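You operate a simulated robot arm through the tools that you are given. There is no shell and no other tool.

You are at the controls of a simulated robot arm. One attempt, no reset.

## Task
Swap the faulty arc in the brown fixture for the white one and light it.
Fine: teal switch off, then slider back, before you lift it; old arc in the fault tray; slider in before you switch on again.
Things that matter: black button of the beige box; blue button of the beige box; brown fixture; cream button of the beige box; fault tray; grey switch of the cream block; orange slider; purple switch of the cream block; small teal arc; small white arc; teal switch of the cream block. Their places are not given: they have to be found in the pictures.

Only the result counts: the job must be done as asked and must still hold three seconds after the hand-in. Knocking over, shifting, dropping, spilling or breaking anything else fails it.

## Robot
A 7-joint arm with a fingered hand, fixed in place. Base frame: the origin is on the floor under the middle of its stand, x ahead of it, y to its left, z up; the work surface is at about z = 0.806. Lengths are in m, angles in degrees, forces in N, time in s.
It reaches about 1.164 m from its shoulder. Its first joint turns from -166.0 to 166.0 degrees. Payload 4.7 kg.
Tool frame: the origin (TCP) lies between the finger pads and is the grasp point; the fingertips stand 0.036 m ahead of it; z points along the fingers, y is the line along which they close. The gripper opens to 0.12 m; its body begins 0.042 m behind the TCP. The gripper is a hand of 5 fingers: y runs from the thumb to the fingers, the wrist lies at [-0.018, -0.122, -0.21] in the tool frame, and closing takes about 1.5 s.
Orientation is that of the tool frame in the base frame, as a unit quaternion [x, y, z, w]. With the fingers straight down and the wrist toward the robot, the tool's x, y and z point along [0, 1, 0], [1, 0, 0] and [0, 0, -1] of the base frame.

## Interface
- The arm moves only by the tool drive_tool. Its argument "rows" is one flat list of numbers, 7 for each row, row after row: the shift along the tool's x, y, z in mm, then the turn, a rotation vector about the tool's x, y, z in degrees, then the opening in per cent of the stroke, from 0 (shut) to 100 (fully open). In form: [x, y, z, ax, ay, az, grip, x, y, z, ax, ay, az, grip, ...]. A call has 1 to 20 rows; each row shifts and turns the commanded pose from where the row before left it, along the tool's axes as they then stand. Rows are played at 5 a second. More than 0.05 m and 8.6 degrees between two rows, or a gripper value outside its range, and nothing of the call is played. Where a pose cannot be reached the arm comes as near as it can. A force on the tool above 90 N (or 10 N above the force at the start of the call, whichever is more), or a blocked arm, ends the call early, and 0.2 s more pass. Each finger travels about 0.045 m/s and halts on what it meets, pressing with about 22 N; the grip force reading is that of the motor and also rises with nothing between the fingers. The clock runs only during rows and for 0.2 s after the last one: add rows that do not move to give the fingers time. The reply holds the time, the measured pose of the TCP, the force on the tool along the base axes, the opening and the grip force, in the units named above and with some noise, with the torque about the TCP (base axes, N m) and any sound that the robot's microphone picked up.
- Cameras (640 x 400 px; columns grow to the right, rows downward): "scene" is fixed at [0.0504, -0.5007, 1.3798]; the picture's right is [-0.12, -0.99, 0.00], its down [-0.94, 0.11, -0.33] and it looks along [0.33, -0.04, -0.94] (base axes); focal length 214 px, centre (320, 200). "wrist" rides on the gripper at [0.073, -0.091, -0.143] in the tool frame; the picture's right is [-0.80, 0.28, -0.53], its down [-0.53, -0.73, 0.42] and it looks along [-0.27, 0.62, 0.74] (tool axes); focal length 234 px, centre (320, 200).
- grab_frame(camera): a new picture of that camera. It takes no simulated time.
- hand_shape(shape): the hand has 5 fingers and takes this shape, open, in about a second: jaw (thumb against the fingers, like two jaws); tri (thumb and two fingers); tip (a fingertip pinch); poke (one finger out to press); point (the index stretched); flat (the hand flat); cup (the hand cupped); fist (a fist). The gripper value then closes the fingers along that shape, each until it touches; the sizes above hold for jaw. It gives what a move gives, with no picture.
- probe_pixels(camera, pixels): there is no depth. For up to 12 entries [column, row, z] of the newest picture of that camera ("zoom" is the newest enlarged one), the place [x, y] in the base frame at which the ray of that pixel passes the height z, good to about 0.002 m. It takes no simulated time.
- inspect(camera, box): a new picture of the part [left, top, right, bottom] of that camera's present view, enlarged. It takes no simulated time.
- sign_off(): hands the job in; it is judged then, once.

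Unless the task says otherwise, let go and move clear before handing in.

The tools are called after "Request:" by a JSON object that holds its "api" and its "payload". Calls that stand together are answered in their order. drive_tool: Moves the arm, as the interface text tells. Its arguments: {"type":"object","properties":{"rows":{"type":"array","items":{"type":"number"}}},"required":["rows"]} The other tools are called the same way: hand_shape (shape) gives the hand a shape; grab_frame (camera) takes a picture; probe_pixels (camera, pixels) gives the place at which the rays of pixels pass given heights; inspect (camera, box) takes an enlarged picture of a part of a camera's view; sign_off () hands the job in.

At the start:

```text
clock: 0.0
tool_pos: [0.3157, -0.5417, 1.1523]
ee_rot: [0.707, 0.708, 0.0, 0.0]
force: [-0.2, 0.5, 0.6]
moment: [0.0, -0.03, 0.0]
gripper_width: 0.1195
grasp_force: 0.0
shape: jaw
```

scene: 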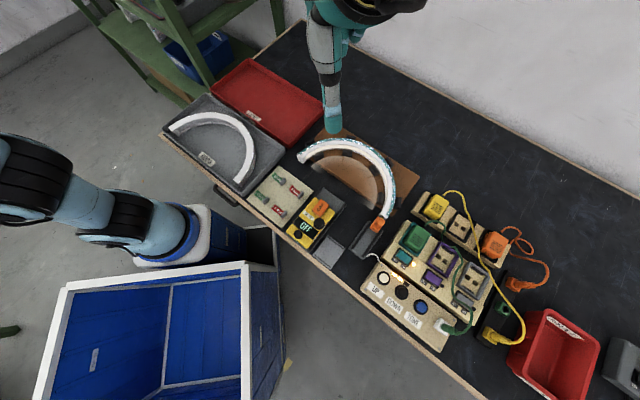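
wrist: 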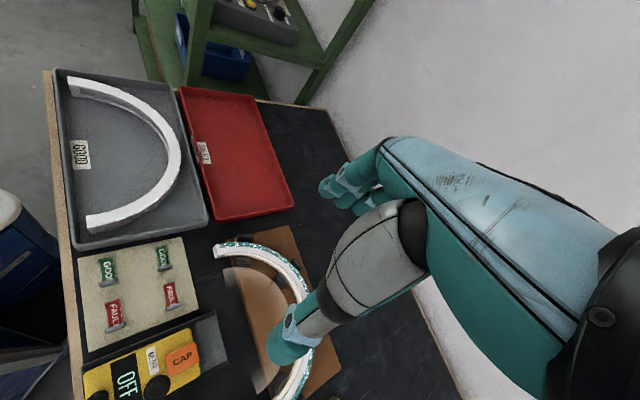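

The scene shows the grey tray with a white arc around (215,140), the red tray around (265,100), and the fixture with the teal-flecked arc around (350,170). The cream block with switches is around (440,260) and the button box around (410,300). I'll enlarge these parts first.

Request:
{"api": "inspect", "payload": {"camera": "scene", "box": [360, 180, 520, 340]}}

Request:
{"api": "inspect", "payload": {"camera": "scene", "box": [270, 110, 430, 270]}}

Request:
{"api": "inspect", "payload": {"camera": "scene", "box": [150, 50, 330, 230]}}

Request:
{"api": "inspect", "payload": {"camera": "wrist", "box": [40, 60, 360, 400]}}

```text
2.50 times, centred on (440, 260) of scene
```

zoom: 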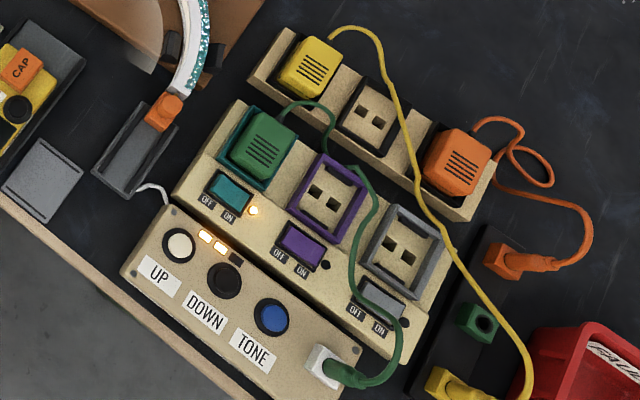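

```text
2.50 times, centred on (350, 190) of scene
```

zoom: 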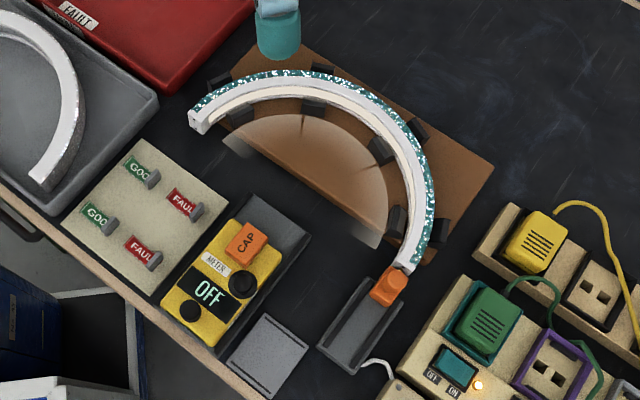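

```text
2.22 times, centred on (240, 140) of scene
```

zoom: 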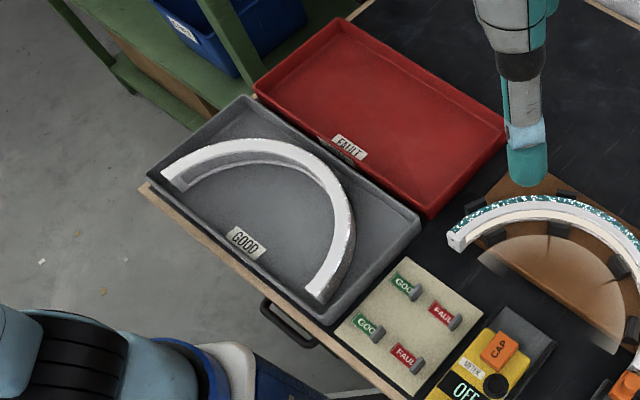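

```text
1.18 times, centred on (200, 230) of wrist
```

zoom: 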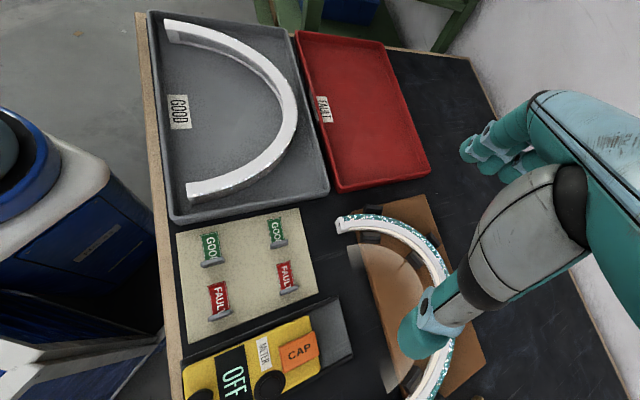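

The enlarged views show three things. The teal switch is on, with its lamp lit near zoom (252,210). The orange slider is on a dark rail at scene (377,225), touching the right end of the arc. The red tray is marked FAULT. I'll probe base coordinates for the main features.

Request:
{"api": "probe_pixels", "payload": {"camera": "scene", "pixels": [[404.4, 256.8, 0.85], [377.2, 224.8, 0.83], [365, 246, 0.81], [299, 158, 0.83], [383, 215, 0.83], [335, 142, 0.83], [383, 300, 0.84], [346, 250, 0.806], [386, 215, 0.806], [331, 124, 0.806], [419, 168, 0.806], [230, 150, 0.806]]}}

Request:
{"api": "inspect", "payload": {"camera": "scene", "box": [330, 190, 430, 270]}}

Request:
{"api": "inspect", "payload": {"camera": "scene", "box": [285, 120, 415, 220]}}

```text
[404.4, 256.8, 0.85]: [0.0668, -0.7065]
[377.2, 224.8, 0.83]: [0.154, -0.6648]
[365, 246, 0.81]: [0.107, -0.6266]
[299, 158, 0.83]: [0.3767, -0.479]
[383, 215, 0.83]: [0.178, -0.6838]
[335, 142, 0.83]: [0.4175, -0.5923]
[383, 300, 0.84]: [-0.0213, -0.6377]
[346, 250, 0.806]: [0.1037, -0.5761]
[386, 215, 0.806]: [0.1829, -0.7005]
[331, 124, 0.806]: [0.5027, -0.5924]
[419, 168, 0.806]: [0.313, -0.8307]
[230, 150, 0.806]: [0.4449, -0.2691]
```

```text
5.00 times, centred on (380, 230) of scene
```

zoom: 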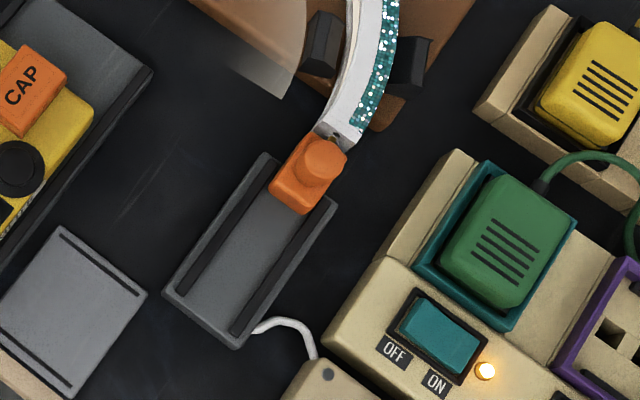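

```text
4.00 times, centred on (350, 170) of scene
```

zoom: 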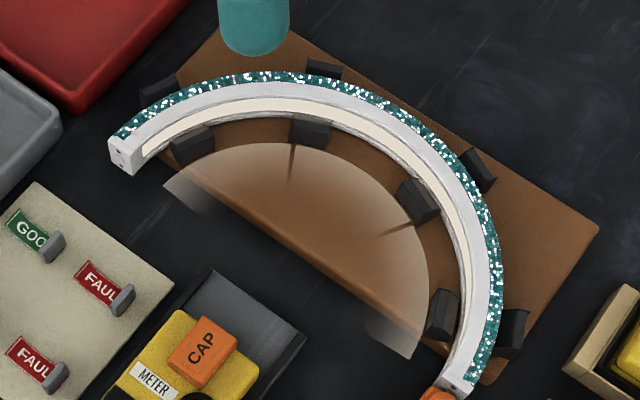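

The 5x view shows the slider block with its round knob at the arc end of its rail. The teal rocker is at about scene (404,257), with OFF on its left side. I'll probe the rail, arc and rocker, then swing the arm toward this area for a second view.

Request:
{"api": "probe_pixels", "payload": {"camera": "scene", "pixels": [[369, 221, 0.815], [383, 230, 0.815], [349, 248, 0.815], [363.6, 259.4, 0.815], [378, 220, 0.84], [376, 228, 0.82], [400, 254, 0.85], [408, 260, 0.85], [372, 149, 0.83], [279, 155, 0.83], [382, 213, 0.83], [340, 140, 0.83]]}}

Request:
{"api": "drive_tool", "payload": {"rows": [0, -20, -20, 0, 0, 8, 100, 0, -20, -20, 0, 0, 8, 100, 0, -20, 0, 0, 0, 8, 100, 0, -20, 0, 0, 0, 8, 100, 0, 0, 0, 0, 0, 8, 100, 0, 0, 0, 0, 0, 8, 100]}}

```text
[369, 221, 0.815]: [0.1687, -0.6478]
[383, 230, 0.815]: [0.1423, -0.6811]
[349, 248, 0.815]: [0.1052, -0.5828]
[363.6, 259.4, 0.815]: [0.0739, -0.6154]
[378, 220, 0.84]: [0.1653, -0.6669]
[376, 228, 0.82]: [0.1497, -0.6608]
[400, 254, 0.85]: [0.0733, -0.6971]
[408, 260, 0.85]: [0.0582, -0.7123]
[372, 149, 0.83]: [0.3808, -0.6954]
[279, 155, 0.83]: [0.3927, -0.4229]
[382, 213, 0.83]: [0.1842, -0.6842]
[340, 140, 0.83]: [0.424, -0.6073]
```

```text
clock: 1.4
tool_pos: [0.2383, -0.5265, 1.1928]
ee_rot: [0.934, 0.358, 0.0, 0.0]
force: [-0.2, -1.0, -0.1]
moment: [0.04, 0.0, -0.02]
gripper_width: 0.1196
grasp_force: 0.1
shape: jaw
```

The arm is now yawed by about 48°. I'll take new pictures from both cameras.

Request:
{"api": "grab_frame", "payload": {"camera": "wrist"}}

Request:
{"api": "grab_frame", "payload": {"camera": "scene"}}

```text
taken
```

wrist: 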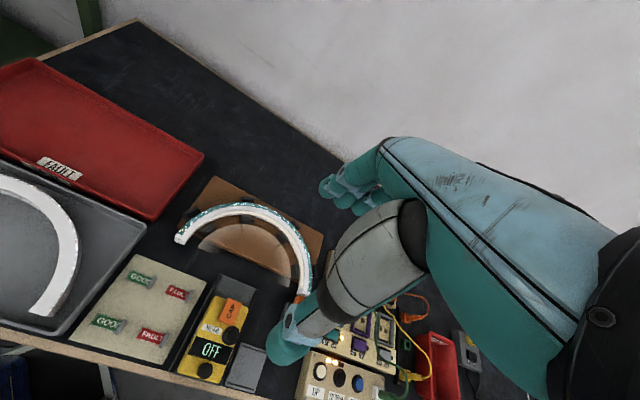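

```text
taken
```

scene: 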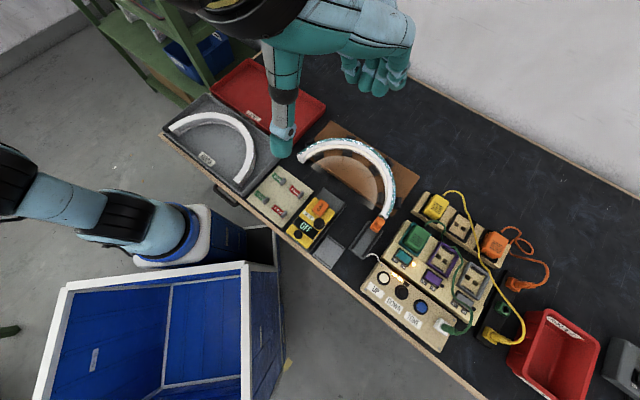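

The wrist view now shows the fixture at (240,230), the rocker block at (350,345), and the thumb at (290,340). I'll enlarge it to triangulate heights.

Request:
{"api": "inspect", "payload": {"camera": "wrist", "box": [165, 165, 335, 275]}}

Request:
{"api": "inspect", "payload": {"camera": "wrist", "box": [290, 285, 450, 400]}}

```text
3.64 times, centred on (250, 220) of wrist
```

zoom: 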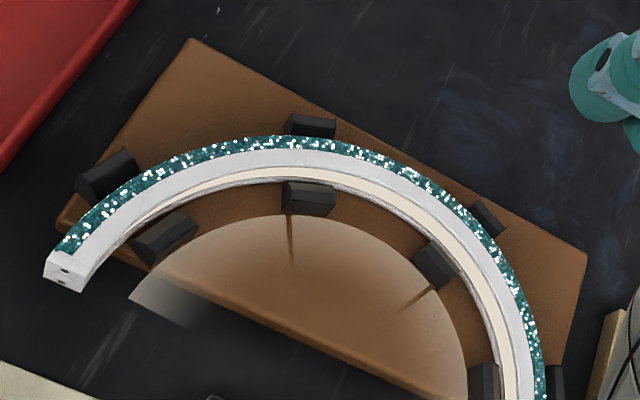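

```text
3.48 times, centred on (370, 342) of wrist
```

zoom: 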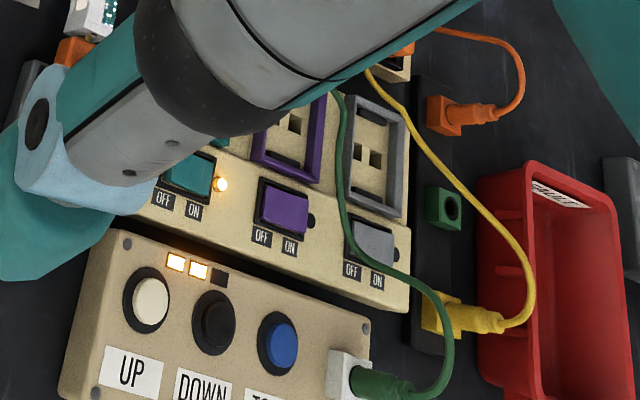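

I'll zoom in on the arc ends, the slider and the right-hand red bin label so I can match points between the two views.

Request:
{"api": "inspect", "payload": {"camera": "scene", "box": [290, 140, 330, 165]}}

Request:
{"api": "inspect", "payload": {"camera": "wrist", "box": [165, 220, 205, 245]}}

Request:
{"api": "inspect", "payload": {"camera": "scene", "box": [360, 205, 400, 230]}}

Request:
{"api": "inspect", "payload": {"camera": "scene", "box": [500, 300, 620, 400]}}

```text
16.00 times, centred on (310, 152) of scene
```

zoom: 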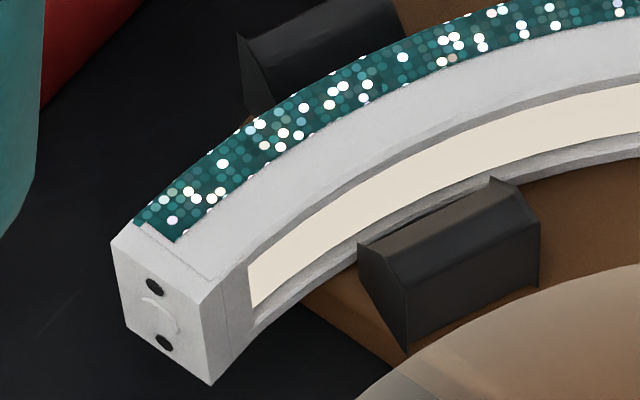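

```text
16.00 times, centred on (185, 232) of wrist
```

zoom: 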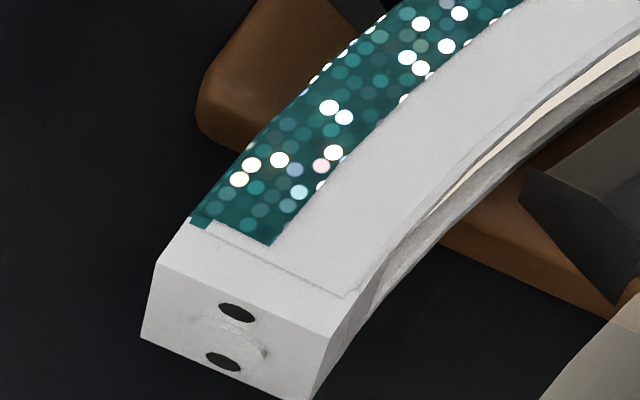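

```text
16.00 times, centred on (380, 218) of scene
```

zoom: 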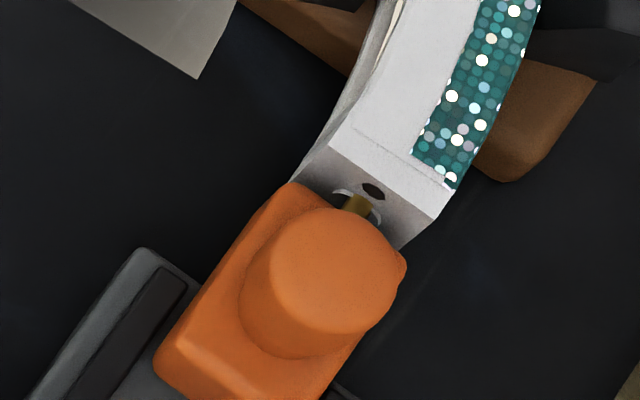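

```text
4.00 times, centred on (560, 350) of scene
```

zoom: 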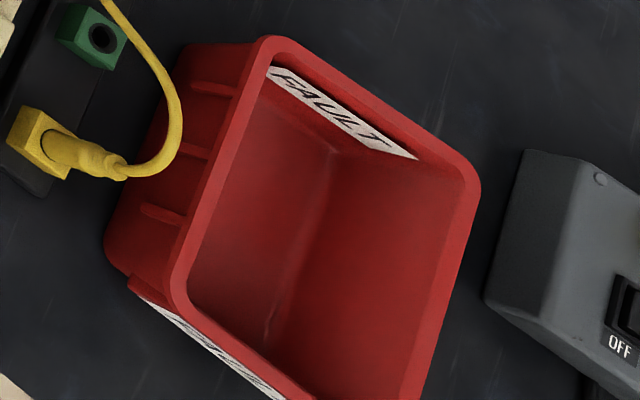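

The right-hand bin is also labelled FAULT, but it's a small bin. The flat red FAULT tray is the "fault tray". I'll triangulate the corners of the arc's left end from both views.

Request:
{"api": "probe_pixels", "payload": {"camera": "scene", "pixels": [[297.0, 154.6, 0.83], [297.0, 154.6, 0.87], [302.7, 158.75, 0.83], [302.7, 158.75, 0.87], [297.94, 159.8, 0.82], [297.94, 159.8, 0.85], [303.1, 163.56, 0.82], [303.1, 163.56, 0.85]]}}

Request:
{"api": "probe_pixels", "payload": {"camera": "wrist", "pixels": [[175.0, 235.9, 0.83], [175.0, 235.9, 0.87], [185.6, 240.6, 0.83], [185.6, 240.6, 0.87], [173.9, 240.6, 0.82], [173.9, 240.6, 0.85], [184.4, 244.4, 0.82], [184.4, 244.4, 0.85]]}}

Request:
{"api": "inspect", "payload": {"camera": "scene", "box": [160, 90, 270, 190]}}

Request:
{"api": "inspect", "payload": {"camera": "wrist", "box": [0, 160, 100, 330]}}

```text
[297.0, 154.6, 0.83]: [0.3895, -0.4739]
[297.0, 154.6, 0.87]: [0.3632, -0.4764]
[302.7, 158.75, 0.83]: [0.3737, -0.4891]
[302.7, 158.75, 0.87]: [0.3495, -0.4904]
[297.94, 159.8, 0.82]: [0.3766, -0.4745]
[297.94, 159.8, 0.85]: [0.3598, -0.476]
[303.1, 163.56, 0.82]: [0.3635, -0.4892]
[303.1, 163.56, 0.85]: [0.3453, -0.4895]
```

```text
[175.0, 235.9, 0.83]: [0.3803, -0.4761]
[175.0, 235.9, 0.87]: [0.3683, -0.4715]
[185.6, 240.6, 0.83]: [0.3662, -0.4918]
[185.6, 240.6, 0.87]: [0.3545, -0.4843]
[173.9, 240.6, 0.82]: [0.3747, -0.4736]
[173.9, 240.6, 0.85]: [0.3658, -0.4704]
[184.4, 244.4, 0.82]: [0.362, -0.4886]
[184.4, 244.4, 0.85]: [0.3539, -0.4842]
```

```text
4.00 times, centred on (215, 140) of scene
```

zoom: 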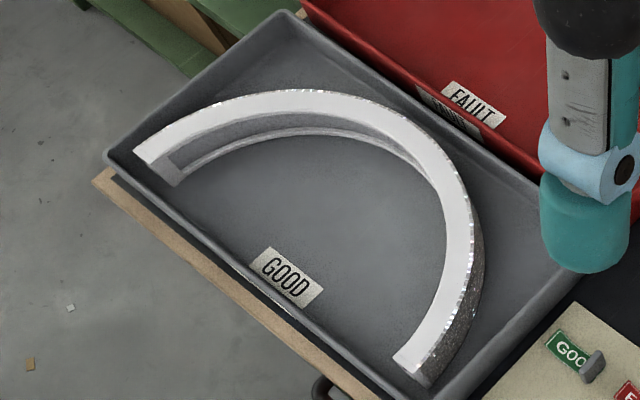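

```text
2.35 times, centred on (50, 245) of wrist
```

zoom: 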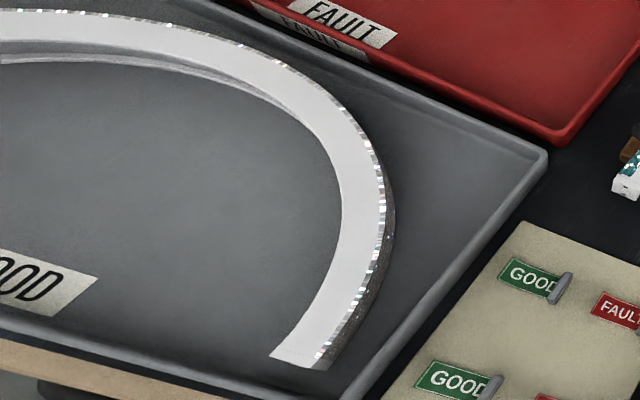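

Triangulation puts the arc top at z≈0.855 and its bottom at z≈0.826, with a width of about 20 mm. Next I'll see how the hand shapes place the fingertips, starting with "tip", up here in free air.

Request:
{"api": "hand_shape", "payload": {"shape": "tip"}}

Request:
{"api": "grab_frame", "payload": {"camera": "wrist"}}

Request:
{"api": "grab_frame", "payload": {"camera": "scene"}}

```text
clock: 2.3
tool_pos: [0.2363, -0.5268, 1.1921]
ee_rot: [0.933, 0.359, 0.0, -0.001]
force: [0.0, 0.2, -0.1]
moment: [0.0, 0.02, 0.0]
gripper_width: 0.12
grasp_force: 0.0
shape: tip
```

```text
taken
```

wrist: 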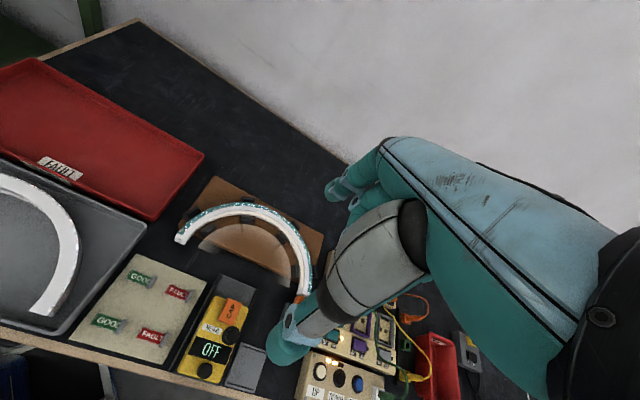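

```text
taken
```

scene: 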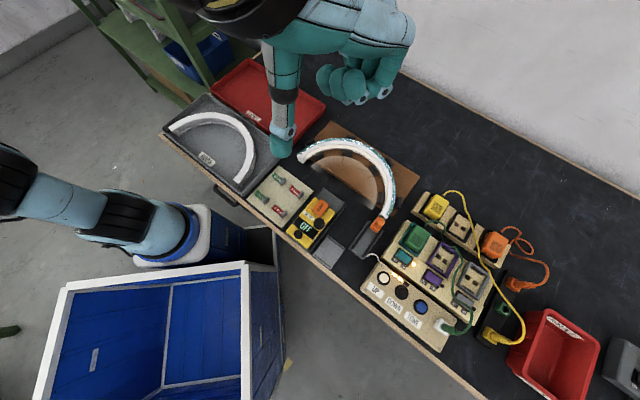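

In "tip", the index finger stays long while the others curl. Now I'll look at "poke".

Request:
{"api": "hand_shape", "payload": {"shape": "poke"}}

Request:
{"api": "grab_frame", "payload": {"camera": "wrist"}}

Request:
{"api": "inspect", "payload": {"camera": "scene", "box": [180, 0, 440, 180]}}

```text
clock: 3.2
tool_pos: [0.2371, -0.5255, 1.1919]
ee_rot: [0.934, 0.358, -0.001, 0.0]
force: [0.3, 0.8, -1.0]
moment: [-0.04, -0.01, -0.01]
gripper_width: 0.0
grasp_force: 0.0
shape: poke
```

```text
taken
```

wrist: 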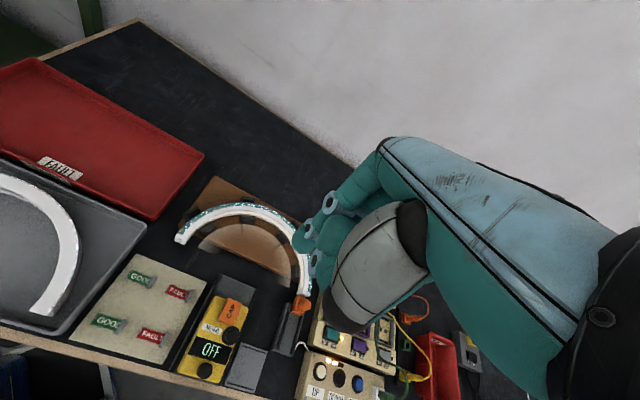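

```text
2.22 times, centred on (310, 90) of scene
```

zoom: 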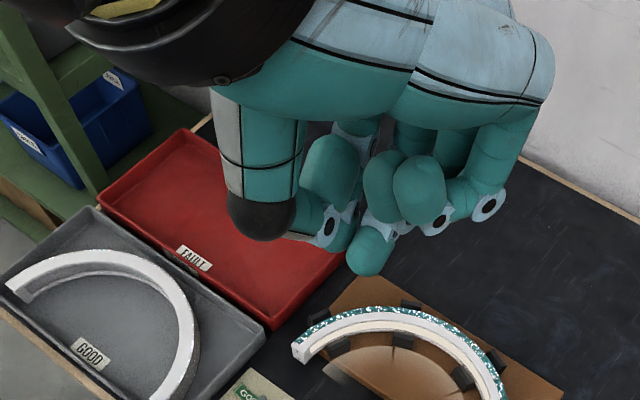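

In "poke", one fingertip sticks out at scene (332,115). I'll zoom in on it in the wrist view to triangulate where it is in the tool frame.

Request:
{"api": "inspect", "payload": {"camera": "wrist", "box": [270, 160, 410, 320]}}

Request:
{"api": "inspect", "payload": {"camera": "scene", "box": [290, 50, 400, 130]}}

```text
2.50 times, centred on (340, 240) of wrist
```

zoom: 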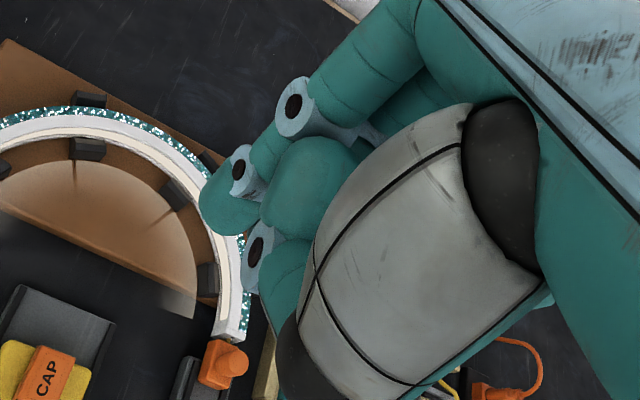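

```text
5.00 times, centred on (345, 90) of scene
```

zoom: 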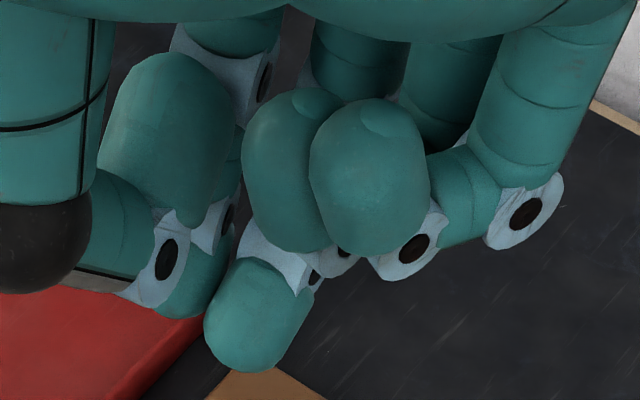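

The poke fingertip is roughly 2 cm along tool y and about 6 cm ahead of the TCP. I'll turn the hand to a yaw of about 90° so its bulk stays off the green plug, and move to a viewing pose above the teal switch.

Request:
{"api": "drive_tool", "payload": {"rows": [0, 0, 0, 0, 0, 8.4, 100, 0, 0, 0, 0, 0, 8.4, 100, 0, 0, 0, 0, 0, 8.4, 100, 0, 0, 0, 0, 0, 8.4, 100, 0, 0, 0, 0, 0, 8.4, 100, -41, 20, 20, 0, 0, 0, 100, -41, 20, 20, 0, 0, 0, 100, -41, 20, 20, 0, 0, 0, 100, -41, 20, 20, 0, 0, 0, 100]}}

Request:
{"api": "grab_frame", "payload": {"camera": "wrist"}}

Request:
{"api": "grab_frame", "payload": {"camera": "scene"}}

```text
clock: 5.2
tool_pos: [0.0723, -0.6059, 1.1128]
ee_rot: [1.0, 0.0, 0.0, 0.001]
force: [1.1, 0.4, 0.9]
moment: [-0.04, 0.05, -0.04]
gripper_width: 0.0
grasp_force: 0.1
shape: poke
```

```text
taken
```

wrist: 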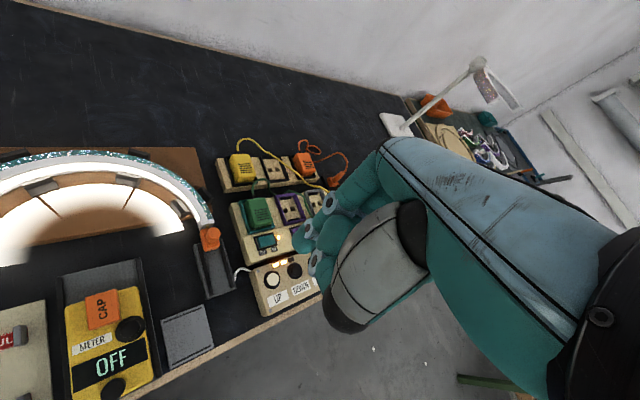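

```text
taken
```

scene: 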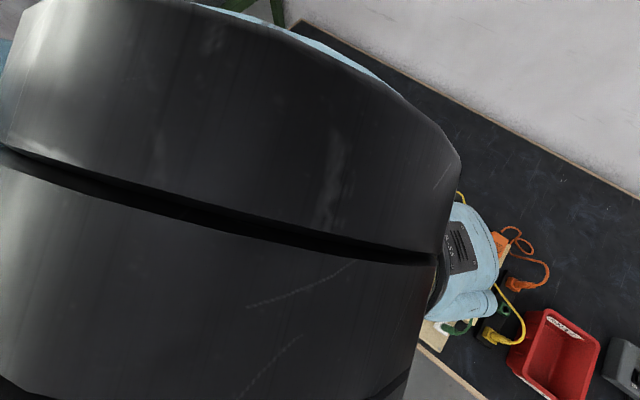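

The arm now blocks the scene camera, so I'll work from the wrist camera. I'll zoom in on the switch area at (265,240).

Request:
{"api": "inspect", "payload": {"camera": "wrist", "box": [225, 200, 305, 280]}}

Request:
{"api": "inspect", "payload": {"camera": "wrist", "box": [180, 200, 260, 280]}}

Request:
{"api": "inspect", "payload": {"camera": "wrist", "box": [280, 150, 400, 300]}}

```text
5.00 times, centred on (265, 240) of wrist
```

zoom: 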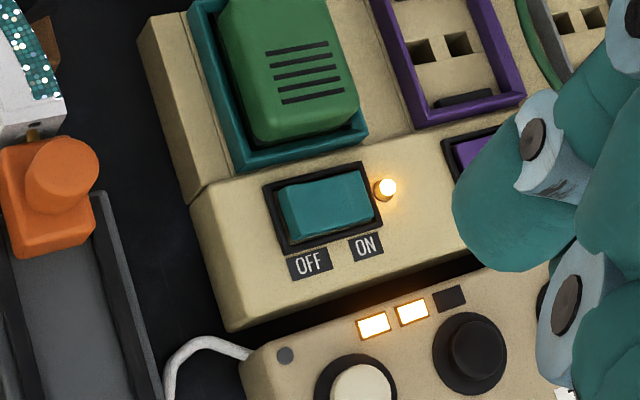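

```text
5.00 times, centred on (220, 240) of wrist
```

zoom: 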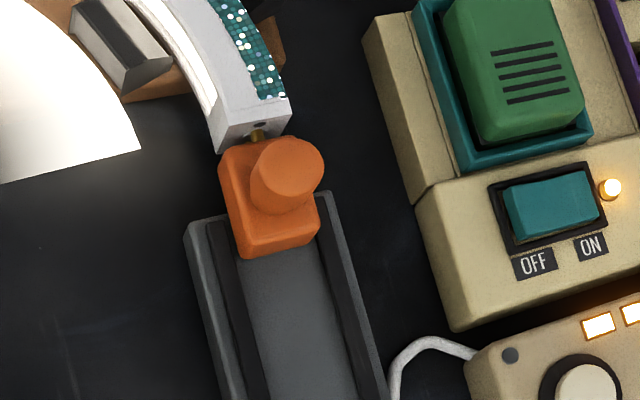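

```text
2.67 times, centred on (340, 225) of wrist
```

zoom: 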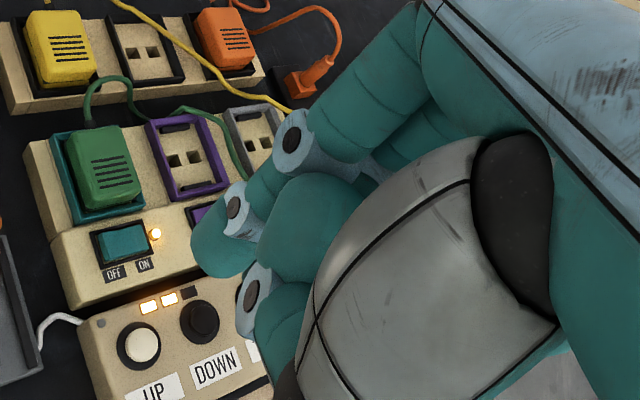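

The rocker centre is at wrist (266,241), with its OFF end on the left at about (260,242). I'll probe the rocker, slider and block points at several heights to triangulate against the scene values.

Request:
{"api": "probe_pixels", "payload": {"camera": "wrist", "pixels": [[266.2, 240.8, 0.83], [266.2, 240.8, 0.85], [266.2, 240.8, 0.87], [260.2, 242.4, 0.85], [272.2, 239.4, 0.85], [211.5, 237, 0.83], [211.5, 237, 0.86], [210, 246, 0.83], [219.2, 246, 0.81], [213.4, 229, 0.855], [200, 231, 0.855], [279, 237.5, 0.85]]}}

Request:
{"api": "inspect", "payload": {"camera": "wrist", "box": [195, 220, 235, 255]}}

```text
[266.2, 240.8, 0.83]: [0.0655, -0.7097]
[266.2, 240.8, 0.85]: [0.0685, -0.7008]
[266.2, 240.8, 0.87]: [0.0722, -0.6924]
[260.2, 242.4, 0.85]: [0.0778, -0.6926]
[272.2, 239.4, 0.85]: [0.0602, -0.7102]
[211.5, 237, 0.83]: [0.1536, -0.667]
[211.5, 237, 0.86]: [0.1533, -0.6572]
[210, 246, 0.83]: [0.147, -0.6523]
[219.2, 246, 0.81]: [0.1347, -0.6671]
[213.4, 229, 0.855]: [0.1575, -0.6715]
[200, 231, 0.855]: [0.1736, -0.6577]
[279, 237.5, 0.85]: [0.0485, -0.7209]
```

```text
11.43 times, centred on (215, 238) of wrist
```

zoom: 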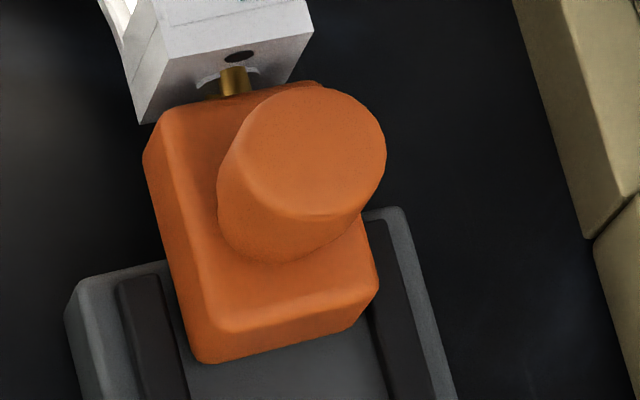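

Next I'll triangulate the knob top and the arc's right-end corner. This probes pixels from the earlier unobstructed scene view together with the current wrist view.

Request:
{"api": "probe_pixels", "payload": {"camera": "scene", "pixels": [[380.9, 222.4, 0.84], [380.9, 222.4, 0.86], [380.9, 222.4, 0.88], [387.5, 218.9, 0.84], [387.5, 218.9, 0.855], [380.6, 214.4, 0.855], [297.0, 154.6, 0.855], [302.7, 158.75, 0.855], [403.6, 257.4, 0.835]]}}

Request:
{"api": "probe_pixels", "payload": {"camera": "wrist", "pixels": [[214.1, 233.6, 0.84], [214.1, 233.6, 0.86], [214.1, 233.6, 0.88], [214.4, 222.95, 0.84], [214.4, 222.95, 0.855], [260.2, 242.4, 0.835], [266.2, 240.8, 0.835], [272.2, 239.4, 0.835]]}}

```text
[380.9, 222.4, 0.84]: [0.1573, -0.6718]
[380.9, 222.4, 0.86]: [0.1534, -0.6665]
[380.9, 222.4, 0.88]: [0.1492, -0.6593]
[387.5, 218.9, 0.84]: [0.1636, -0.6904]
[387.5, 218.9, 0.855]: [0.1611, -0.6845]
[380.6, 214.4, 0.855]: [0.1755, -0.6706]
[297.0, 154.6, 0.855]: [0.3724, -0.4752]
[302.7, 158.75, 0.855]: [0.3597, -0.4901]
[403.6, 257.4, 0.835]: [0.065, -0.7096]
```

```text
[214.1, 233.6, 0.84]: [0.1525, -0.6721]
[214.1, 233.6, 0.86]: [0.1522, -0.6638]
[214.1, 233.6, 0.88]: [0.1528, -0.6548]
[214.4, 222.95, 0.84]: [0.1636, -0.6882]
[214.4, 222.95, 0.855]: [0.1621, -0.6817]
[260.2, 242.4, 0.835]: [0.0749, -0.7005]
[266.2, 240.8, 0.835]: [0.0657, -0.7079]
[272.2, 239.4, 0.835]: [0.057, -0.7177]
```

The knob top is at about (0.1525, -0.664, 0.865), the rocker centre at about (0.0655, -0.709, 0.835), and its OFF end at about (0.0745, -0.7005). I'll bring the poke finger to about 4 cm above the OFF end and check.

Request:
{"api": "drive_tool", "payload": {"rows": [0, 19.5, 40, 0, 0, 0, 100, 0, 19.5, 40, 0, 0, 0, 100, 0, 19.5, 45, 0, 0, 0, 100, 0, 19.5, 47, 0, 0, 0, 100, 0, 0, 0, 0, 0, 0, 100]}}

Request:
{"api": "grab_frame", "payload": {"camera": "wrist"}}

Request:
{"api": "inspect", "payload": {"camera": "wrist", "box": [230, 180, 370, 290]}}

Request:
{"api": "grab_frame", "payload": {"camera": "scene"}}

```text
refused: row 4 steps farther than a row can; nothing moved
```

```text
taken
```

wrist: 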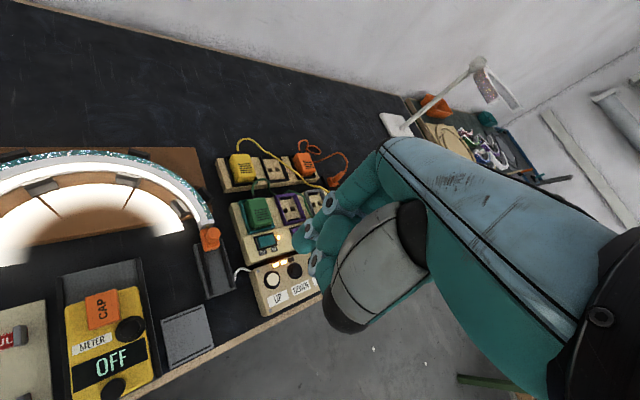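

```text
3.64 times, centred on (300, 235) of wrist
```

zoom: 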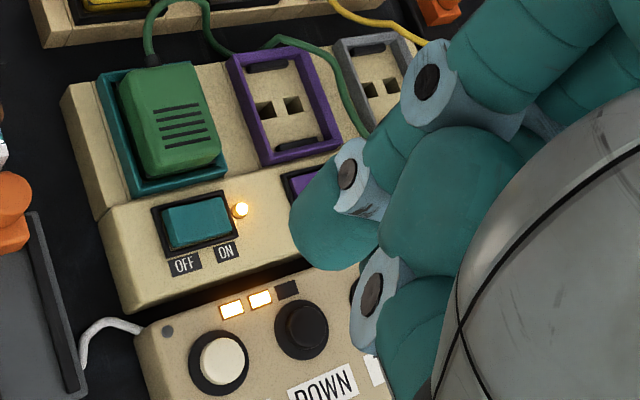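

```text
taken
```

scene: 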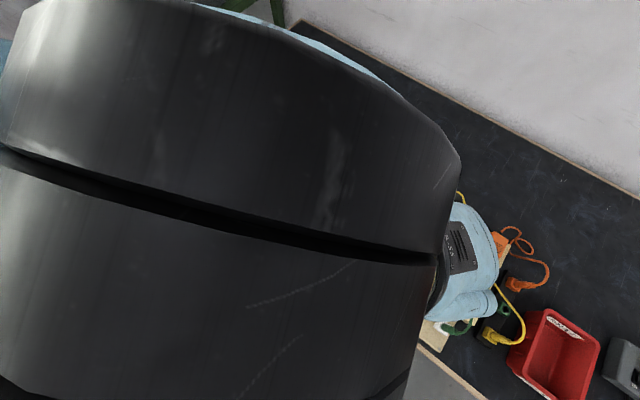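

The call was refused because the last row was longer than 50 mm, so nothing moved. I'll resend it in smaller rows.

Request:
{"api": "drive_tool", "payload": {"rows": [0, 15.6, 34, 0, 0, 0, 100, 0, 15.6, 34, 0, 0, 0, 100, 0, 15.6, 34, 0, 0, 0, 100, 0, 15.6, 34, 0, 0, 0, 100, 0, 15.6, 30, 0, 0, 0, 100, 0, 0, 0, 0, 0, 0, 100]}}

Request:
{"api": "grab_frame", "payload": {"camera": "wrist"}}

Request:
{"api": "inspect", "payload": {"camera": "wrist", "box": [230, 180, 370, 290]}}

Request:
{"api": "grab_frame", "payload": {"camera": "scene"}}

```text
clock: 6.6
tool_pos: [0.0718, -0.6844, 0.947]
ee_rot: [1.0, 0.0, 0.001, 0.0]
force: [0.7, -0.4, -0.1]
moment: [0.02, 0.0, 0.03]
gripper_width: 0.0
grasp_force: 0.0
shape: poke
```

```text
taken
```

wrist: 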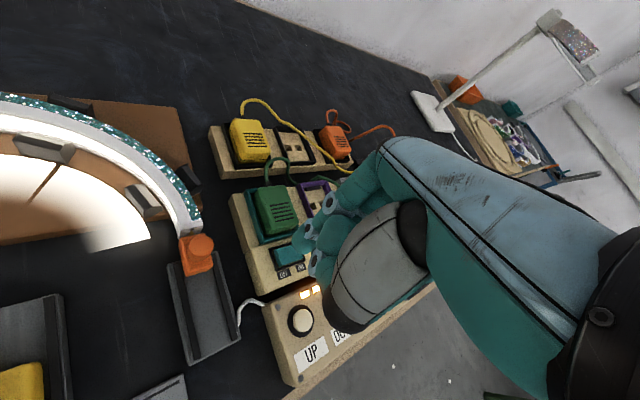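

```text
3.64 times, centred on (300, 235) of wrist
```

zoom: 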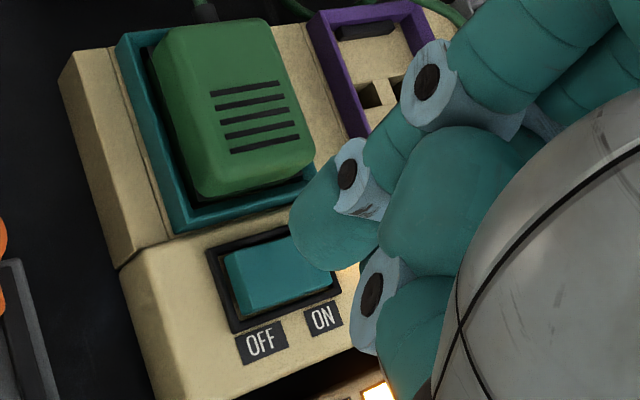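

```text
taken
```

scene: 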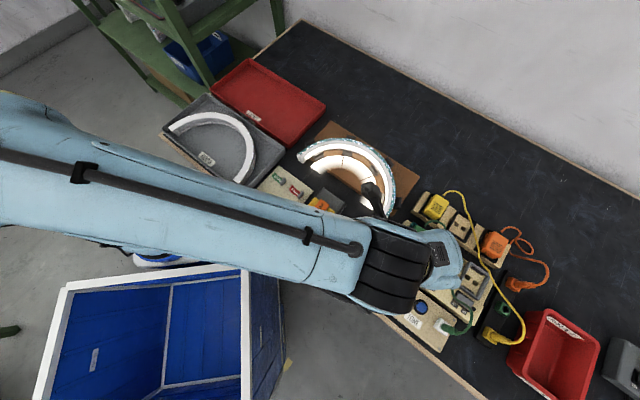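

The fingertip is about 4–5 cm above the rocker's OFF end, seen at zoom (250,285), and slightly up and to the right in the image because of depth. I'll descend 33 mm and re-check the alignment.

Request:
{"api": "drive_tool", "payload": {"rows": [0, 1, 11, 0, 0, 0, 100, 0, 1, 11, 0, 0, 0, 100, 0, 1, 11, 0, 0, 0, 100, 0, 0, 0, 0, 0, 0, 100]}}

Request:
{"api": "inspect", "payload": {"camera": "wrist", "box": [230, 180, 370, 290]}}

```text
clock: 7.6
tool_pos: [0.0728, -0.6872, 0.9136]
ee_rot: [1.0, -0.001, 0.0, 0.0]
force: [0.3, 0.0, -0.6]
moment: [0.01, -0.02, 0.03]
gripper_width: 0.0
grasp_force: 0.0
shape: poke
```

```text
3.64 times, centred on (300, 235) of wrist
```

zoom: 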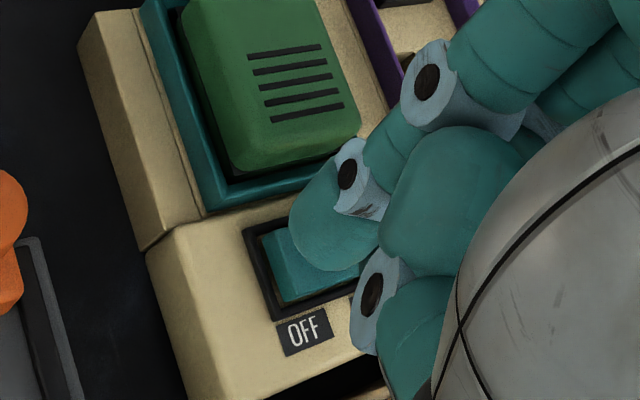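

The fingertip is closing on the OFF half of the rocker. I'll shift 2–3 mm further toward OFF and descend in small steps while reading the force.

Request:
{"api": "drive_tool", "payload": {"rows": [2, -1.5, 2, 0, 0, 0, 100, 0, 0, 2, 0, 0, 0, 100, 0, 0, 2, 0, 0, 0, 100, 0, 0, 2, 0, 0, 0, 100, 0, 0, 0, 0, 0, 0, 100]}}

Request:
{"api": "inspect", "payload": {"camera": "wrist", "box": [230, 180, 370, 290]}}

```text
clock: 8.8
tool_pos: [0.0742, -0.6864, 0.9068]
ee_rot: [1.0, 0.0, 0.0, 0.0]
force: [0.1, 0.5, -0.2]
moment: [0.01, 0.01, -0.01]
gripper_width: 0.0
grasp_force: 0.3
shape: poke
```

```text
3.64 times, centred on (300, 235) of wrist
```

zoom: 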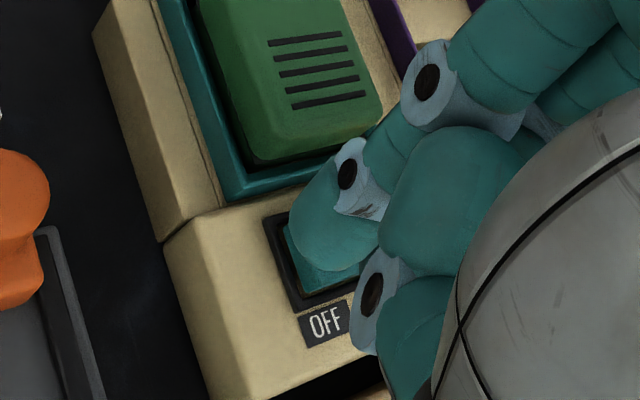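

No contact yet (force ~0), and the tip is over the OFF half. I'll continue down in 2 mm steps.

Request:
{"api": "drive_tool", "payload": {"rows": [0, 0, 2, 0, 0, 0, 100, 0, 0, 2, 0, 0, 0, 100, 0, 0, 0, 0, 0, 0, 100]}}

Request:
{"api": "inspect", "payload": {"camera": "wrist", "box": [230, 180, 370, 290]}}

```text
clock: 9.6
tool_pos: [0.0753, -0.6858, 0.9015]
ee_rot: [1.0, 0.0, 0.0, 0.0]
force: [-0.4, -0.2, -0.6]
moment: [-0.03, 0.02, -0.02]
gripper_width: 0.0
grasp_force: 0.1
shape: poke
```

```text
3.64 times, centred on (300, 235) of wrist
```

zoom: 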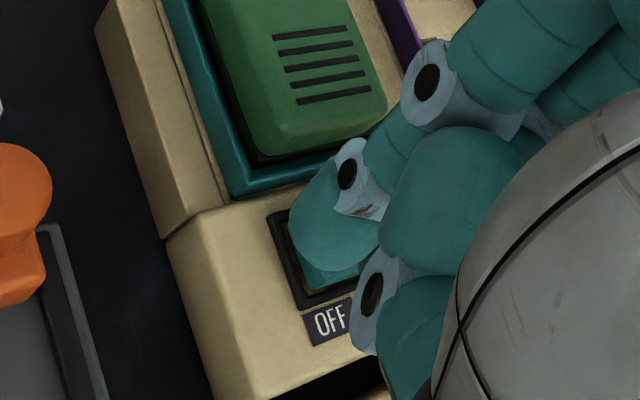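

Still no contact at TCP z=0.9015. The rocker's left edge is drifting toward the tip as I descend, so I'll shift about 1.5 mm back toward the rocker middle and go on.

Request:
{"api": "drive_tool", "payload": {"rows": [-1.5, 0.5, 2, 0, 0, 0, 100, 0, 0, 2, 0, 0, 0, 100, 0, 0, 0, 0, 0, 0, 100]}}

Request:
{"api": "inspect", "payload": {"camera": "wrist", "box": [270, 210, 340, 270]}}

```text
clock: 10.4
tool_pos: [0.074, -0.6862, 0.8974]
ee_rot: [1.0, 0.0, 0.0, 0.0]
force: [0.9, 0.5, 0.1]
moment: [0.03, 0.04, 0.04]
gripper_width: 0.0
grasp_force: 0.0
shape: poke
```

```text
6.67 times, centred on (305, 240) of wrist
```

zoom: 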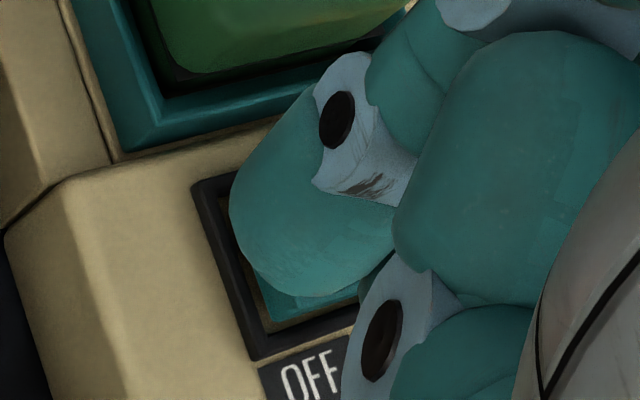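

No force yet; the tip is right above the OFF end, so I'll keep going in 2 mm steps.

Request:
{"api": "drive_tool", "payload": {"rows": [0, 0, 2, 0, 0, 0, 100, 0, 0, 2, 0, 0, 0, 100, 0, 0, 0, 0, 0, 0, 100]}}

Request:
{"api": "inspect", "payload": {"camera": "wrist", "box": [270, 210, 340, 270]}}

```text
clock: 11.2
tool_pos: [0.0728, -0.6858, 0.8929]
ee_rot: [1.0, 0.0, 0.0, 0.0]
force: [-0.2, 0.2, 0.2]
moment: [0.03, 0.03, 0.02]
gripper_width: 0.0
grasp_force: 0.0
shape: poke
```

```text
6.67 times, centred on (305, 240) of wrist
```

zoom: 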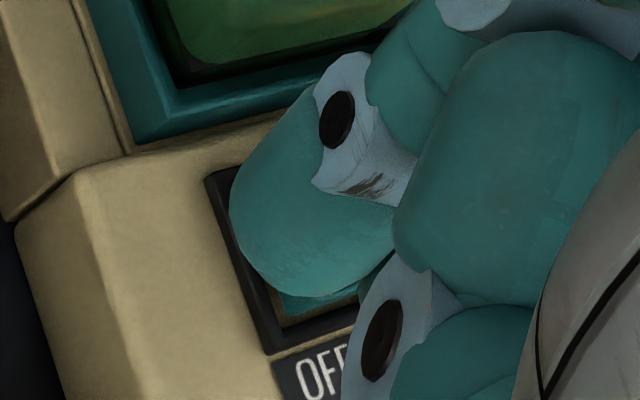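

Still no contact at z=0.893. The tip now lines up with the rocker's left edge at zoom (262,263), so I'll shift about 5 mm toward the rocker's middle before continuing.

Request:
{"api": "drive_tool", "payload": {"rows": [-3.5, 3.5, 0, 0, 0, 0, 100, 0, 0, 0, 0, 0, 0, 100]}}

Request:
{"api": "inspect", "payload": {"camera": "wrist", "box": [270, 210, 340, 270]}}

```text
clock: 11.8
tool_pos: [0.0695, -0.6893, 0.8936]
ee_rot: [1.0, -0.001, 0.0, 0.0]
force: [-0.4, 0.3, -0.5]
moment: [-0.04, 0.02, -0.02]
gripper_width: 0.0001
grasp_force: 0.0
shape: poke
```

```text
6.67 times, centred on (305, 240) of wrist
```

zoom: 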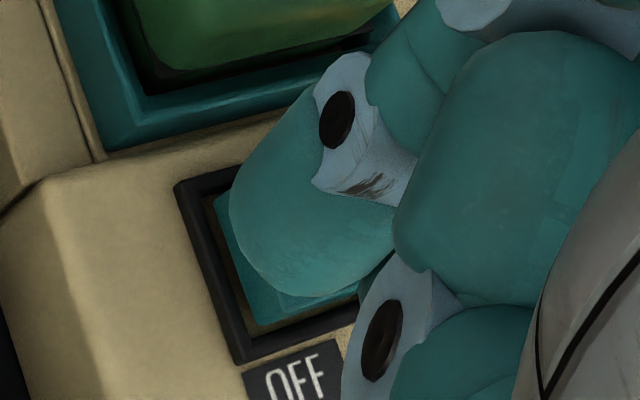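

Now the tip sits inside the rocker's OFF half. I'll continue the descent with a slight compensation.

Request:
{"api": "drive_tool", "payload": {"rows": [-0.7, 0.7, 2, 0, 0, 0, 100, -0.7, 0.7, 2, 0, 0, 0, 100, 0, 0, 0, 0, 0, 0, 100]}}

Request:
{"api": "inspect", "payload": {"camera": "wrist", "box": [270, 210, 340, 270]}}

```text
clock: 12.6
tool_pos: [0.0683, -0.6906, 0.8895]
ee_rot: [1.0, 0.0, -0.001, -0.001]
force: [-0.8, -0.4, -0.9]
moment: [0.02, 0.02, 0.06]
gripper_width: 0.0
grasp_force: 0.0
shape: poke
```

```text
6.67 times, centred on (305, 240) of wrist
```

zoom: 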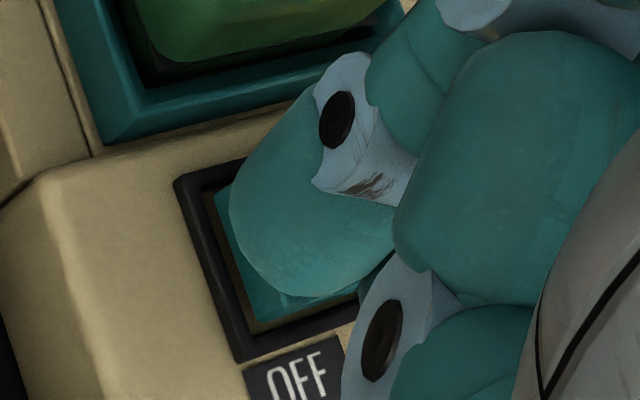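

The alignment holds with the compensation and there is still no contact. Going down further.

Request:
{"api": "drive_tool", "payload": {"rows": [-0.7, 0.7, 2, 0, 0, 0, 100, -0.7, 0.7, 2, 0, 0, 0, 100, 0, 0, 0, 0, 0, 0, 100]}}

Request:
{"api": "inspect", "payload": {"camera": "wrist", "box": [270, 210, 340, 270]}}

```text
clock: 13.4
tool_pos: [0.067, -0.6927, 0.8859]
ee_rot: [1.0, 0.0, 0.0, 0.0]
force: [-0.5, -0.7, 0.5]
moment: [-0.01, -0.03, 0.02]
gripper_width: 0.0
grasp_force: 0.0
shape: poke
```

```text
6.67 times, centred on (305, 240) of wrist
```

zoom: 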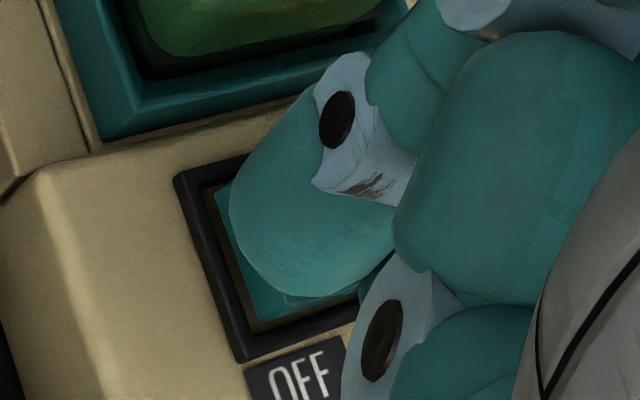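

Still free. Next 4 mm.

Request:
{"api": "drive_tool", "payload": {"rows": [-0.7, 0.7, 2, 0, 0, 0, 100, -0.7, 0.7, 2, 0, 0, 0, 100, 0, 0, 0, 0, 0, 0, 100]}}

Request:
{"api": "inspect", "payload": {"camera": "wrist", "box": [270, 210, 340, 270]}}

```text
clock: 14.2
tool_pos: [0.0666, -0.6932, 0.8815]
ee_rot: [1.0, 0.0, 0.0, 0.0]
force: [0.0, -0.6, -0.1]
moment: [-0.02, 0.02, 0.01]
gripper_width: 0.0
grasp_force: 0.0
shape: poke
```

```text
6.67 times, centred on (305, 240) of wrist
```

zoom: 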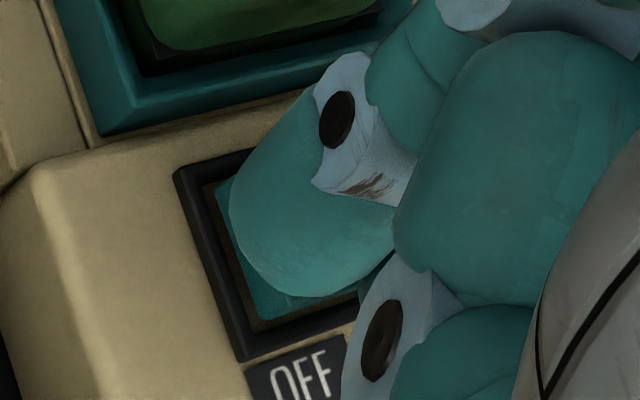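

Still no force. Continuing another 4 mm.

Request:
{"api": "drive_tool", "payload": {"rows": [-0.5, 0.5, 2, 0, 0, 0, 100, -0.5, 0.5, 2, 0, 0, 0, 100, 0, 0, 0, 0, 0, 0, 100]}}

Request:
{"api": "inspect", "payload": {"camera": "wrist", "box": [270, 210, 340, 270]}}

```text
clock: 15.0
tool_pos: [0.0652, -0.6938, 0.8778]
ee_rot: [1.0, 0.0, 0.0, 0.0]
force: [-0.2, -0.2, -0.6]
moment: [-0.01, -0.01, 0.0]
gripper_width: 0.0003
grasp_force: 0.1
shape: poke
```

```text
6.67 times, centred on (305, 240) of wrist
```

zoom: 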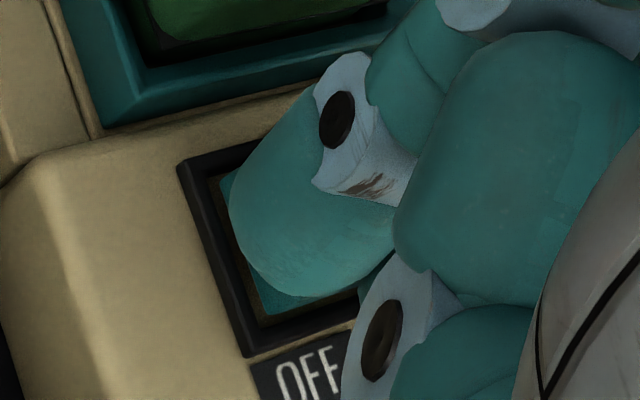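

Still clear. I'll continue with the same drift compensation.

Request:
{"api": "drive_tool", "payload": {"rows": [-0.7, 0.7, 2, 0, 0, 0, 100, -0.7, 0.7, 2, 0, 0, 0, 100, 0, 0, 0, 0, 0, 0, 100]}}

Request:
{"api": "inspect", "payload": {"camera": "wrist", "box": [270, 210, 340, 270]}}

```text
clock: 15.8
tool_pos: [0.0639, -0.6963, 0.8732]
ee_rot: [1.0, -0.001, 0.0, 0.0]
force: [-0.1, 0.2, 0.2]
moment: [0.02, -0.03, 0.0]
gripper_width: 0.0003
grasp_force: 0.0
shape: poke
heard: click
```

```text
6.67 times, centred on (305, 240) of wrist
```

zoom: 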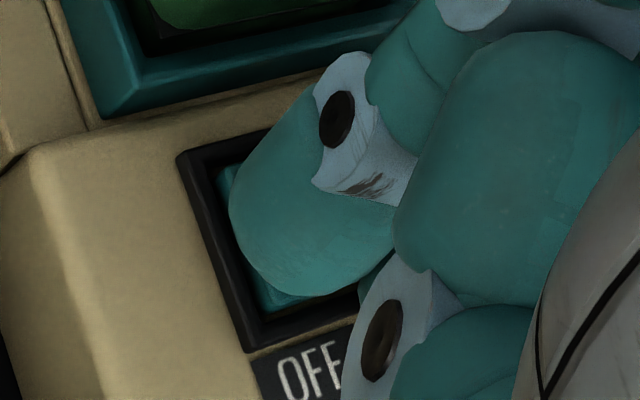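

A click was heard, so the rocker moved. I'll lift straight up and look at the switch and its lamp.

Request:
{"api": "drive_tool", "payload": {"rows": [0, 0, -20, 0, 0, 0, 100, 0, 0, -30, 0, 0, 0, 100, 0, 0, -40, 0, 0, 0, 100, 0, -20, -40, 0, 0, 0, 100, 0, -30, -30, 0, 0, 0, 100]}}

Request:
{"api": "grab_frame", "payload": {"camera": "wrist"}}

Request:
{"api": "inspect", "payload": {"camera": "wrist", "box": [180, 190, 320, 300]}}

```text
clock: 17.0
tool_pos: [0.0622, -0.6451, 1.0321]
ee_rot: [1.0, 0.0, 0.001, -0.002]
force: [0.4, 0.7, -1.6]
moment: [0.0, -0.02, 0.0]
gripper_width: 0.0
grasp_force: 0.1
shape: poke
```

```text
taken
```

wrist: 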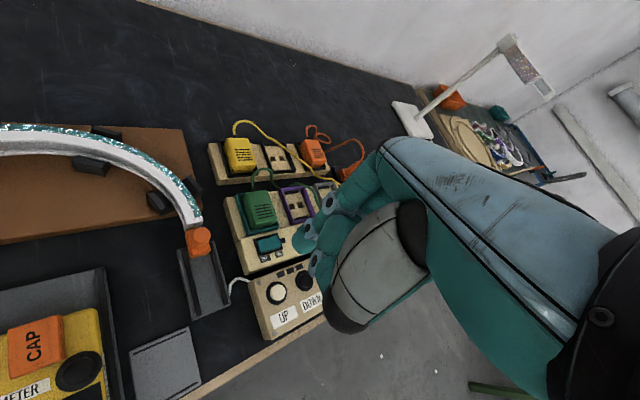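

```text
3.64 times, centred on (250, 245) of wrist
```

zoom: 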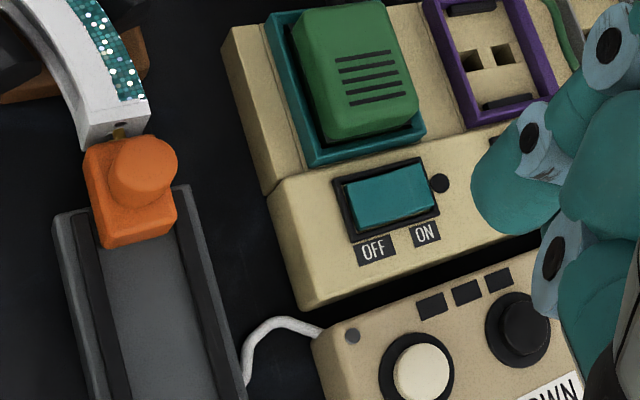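

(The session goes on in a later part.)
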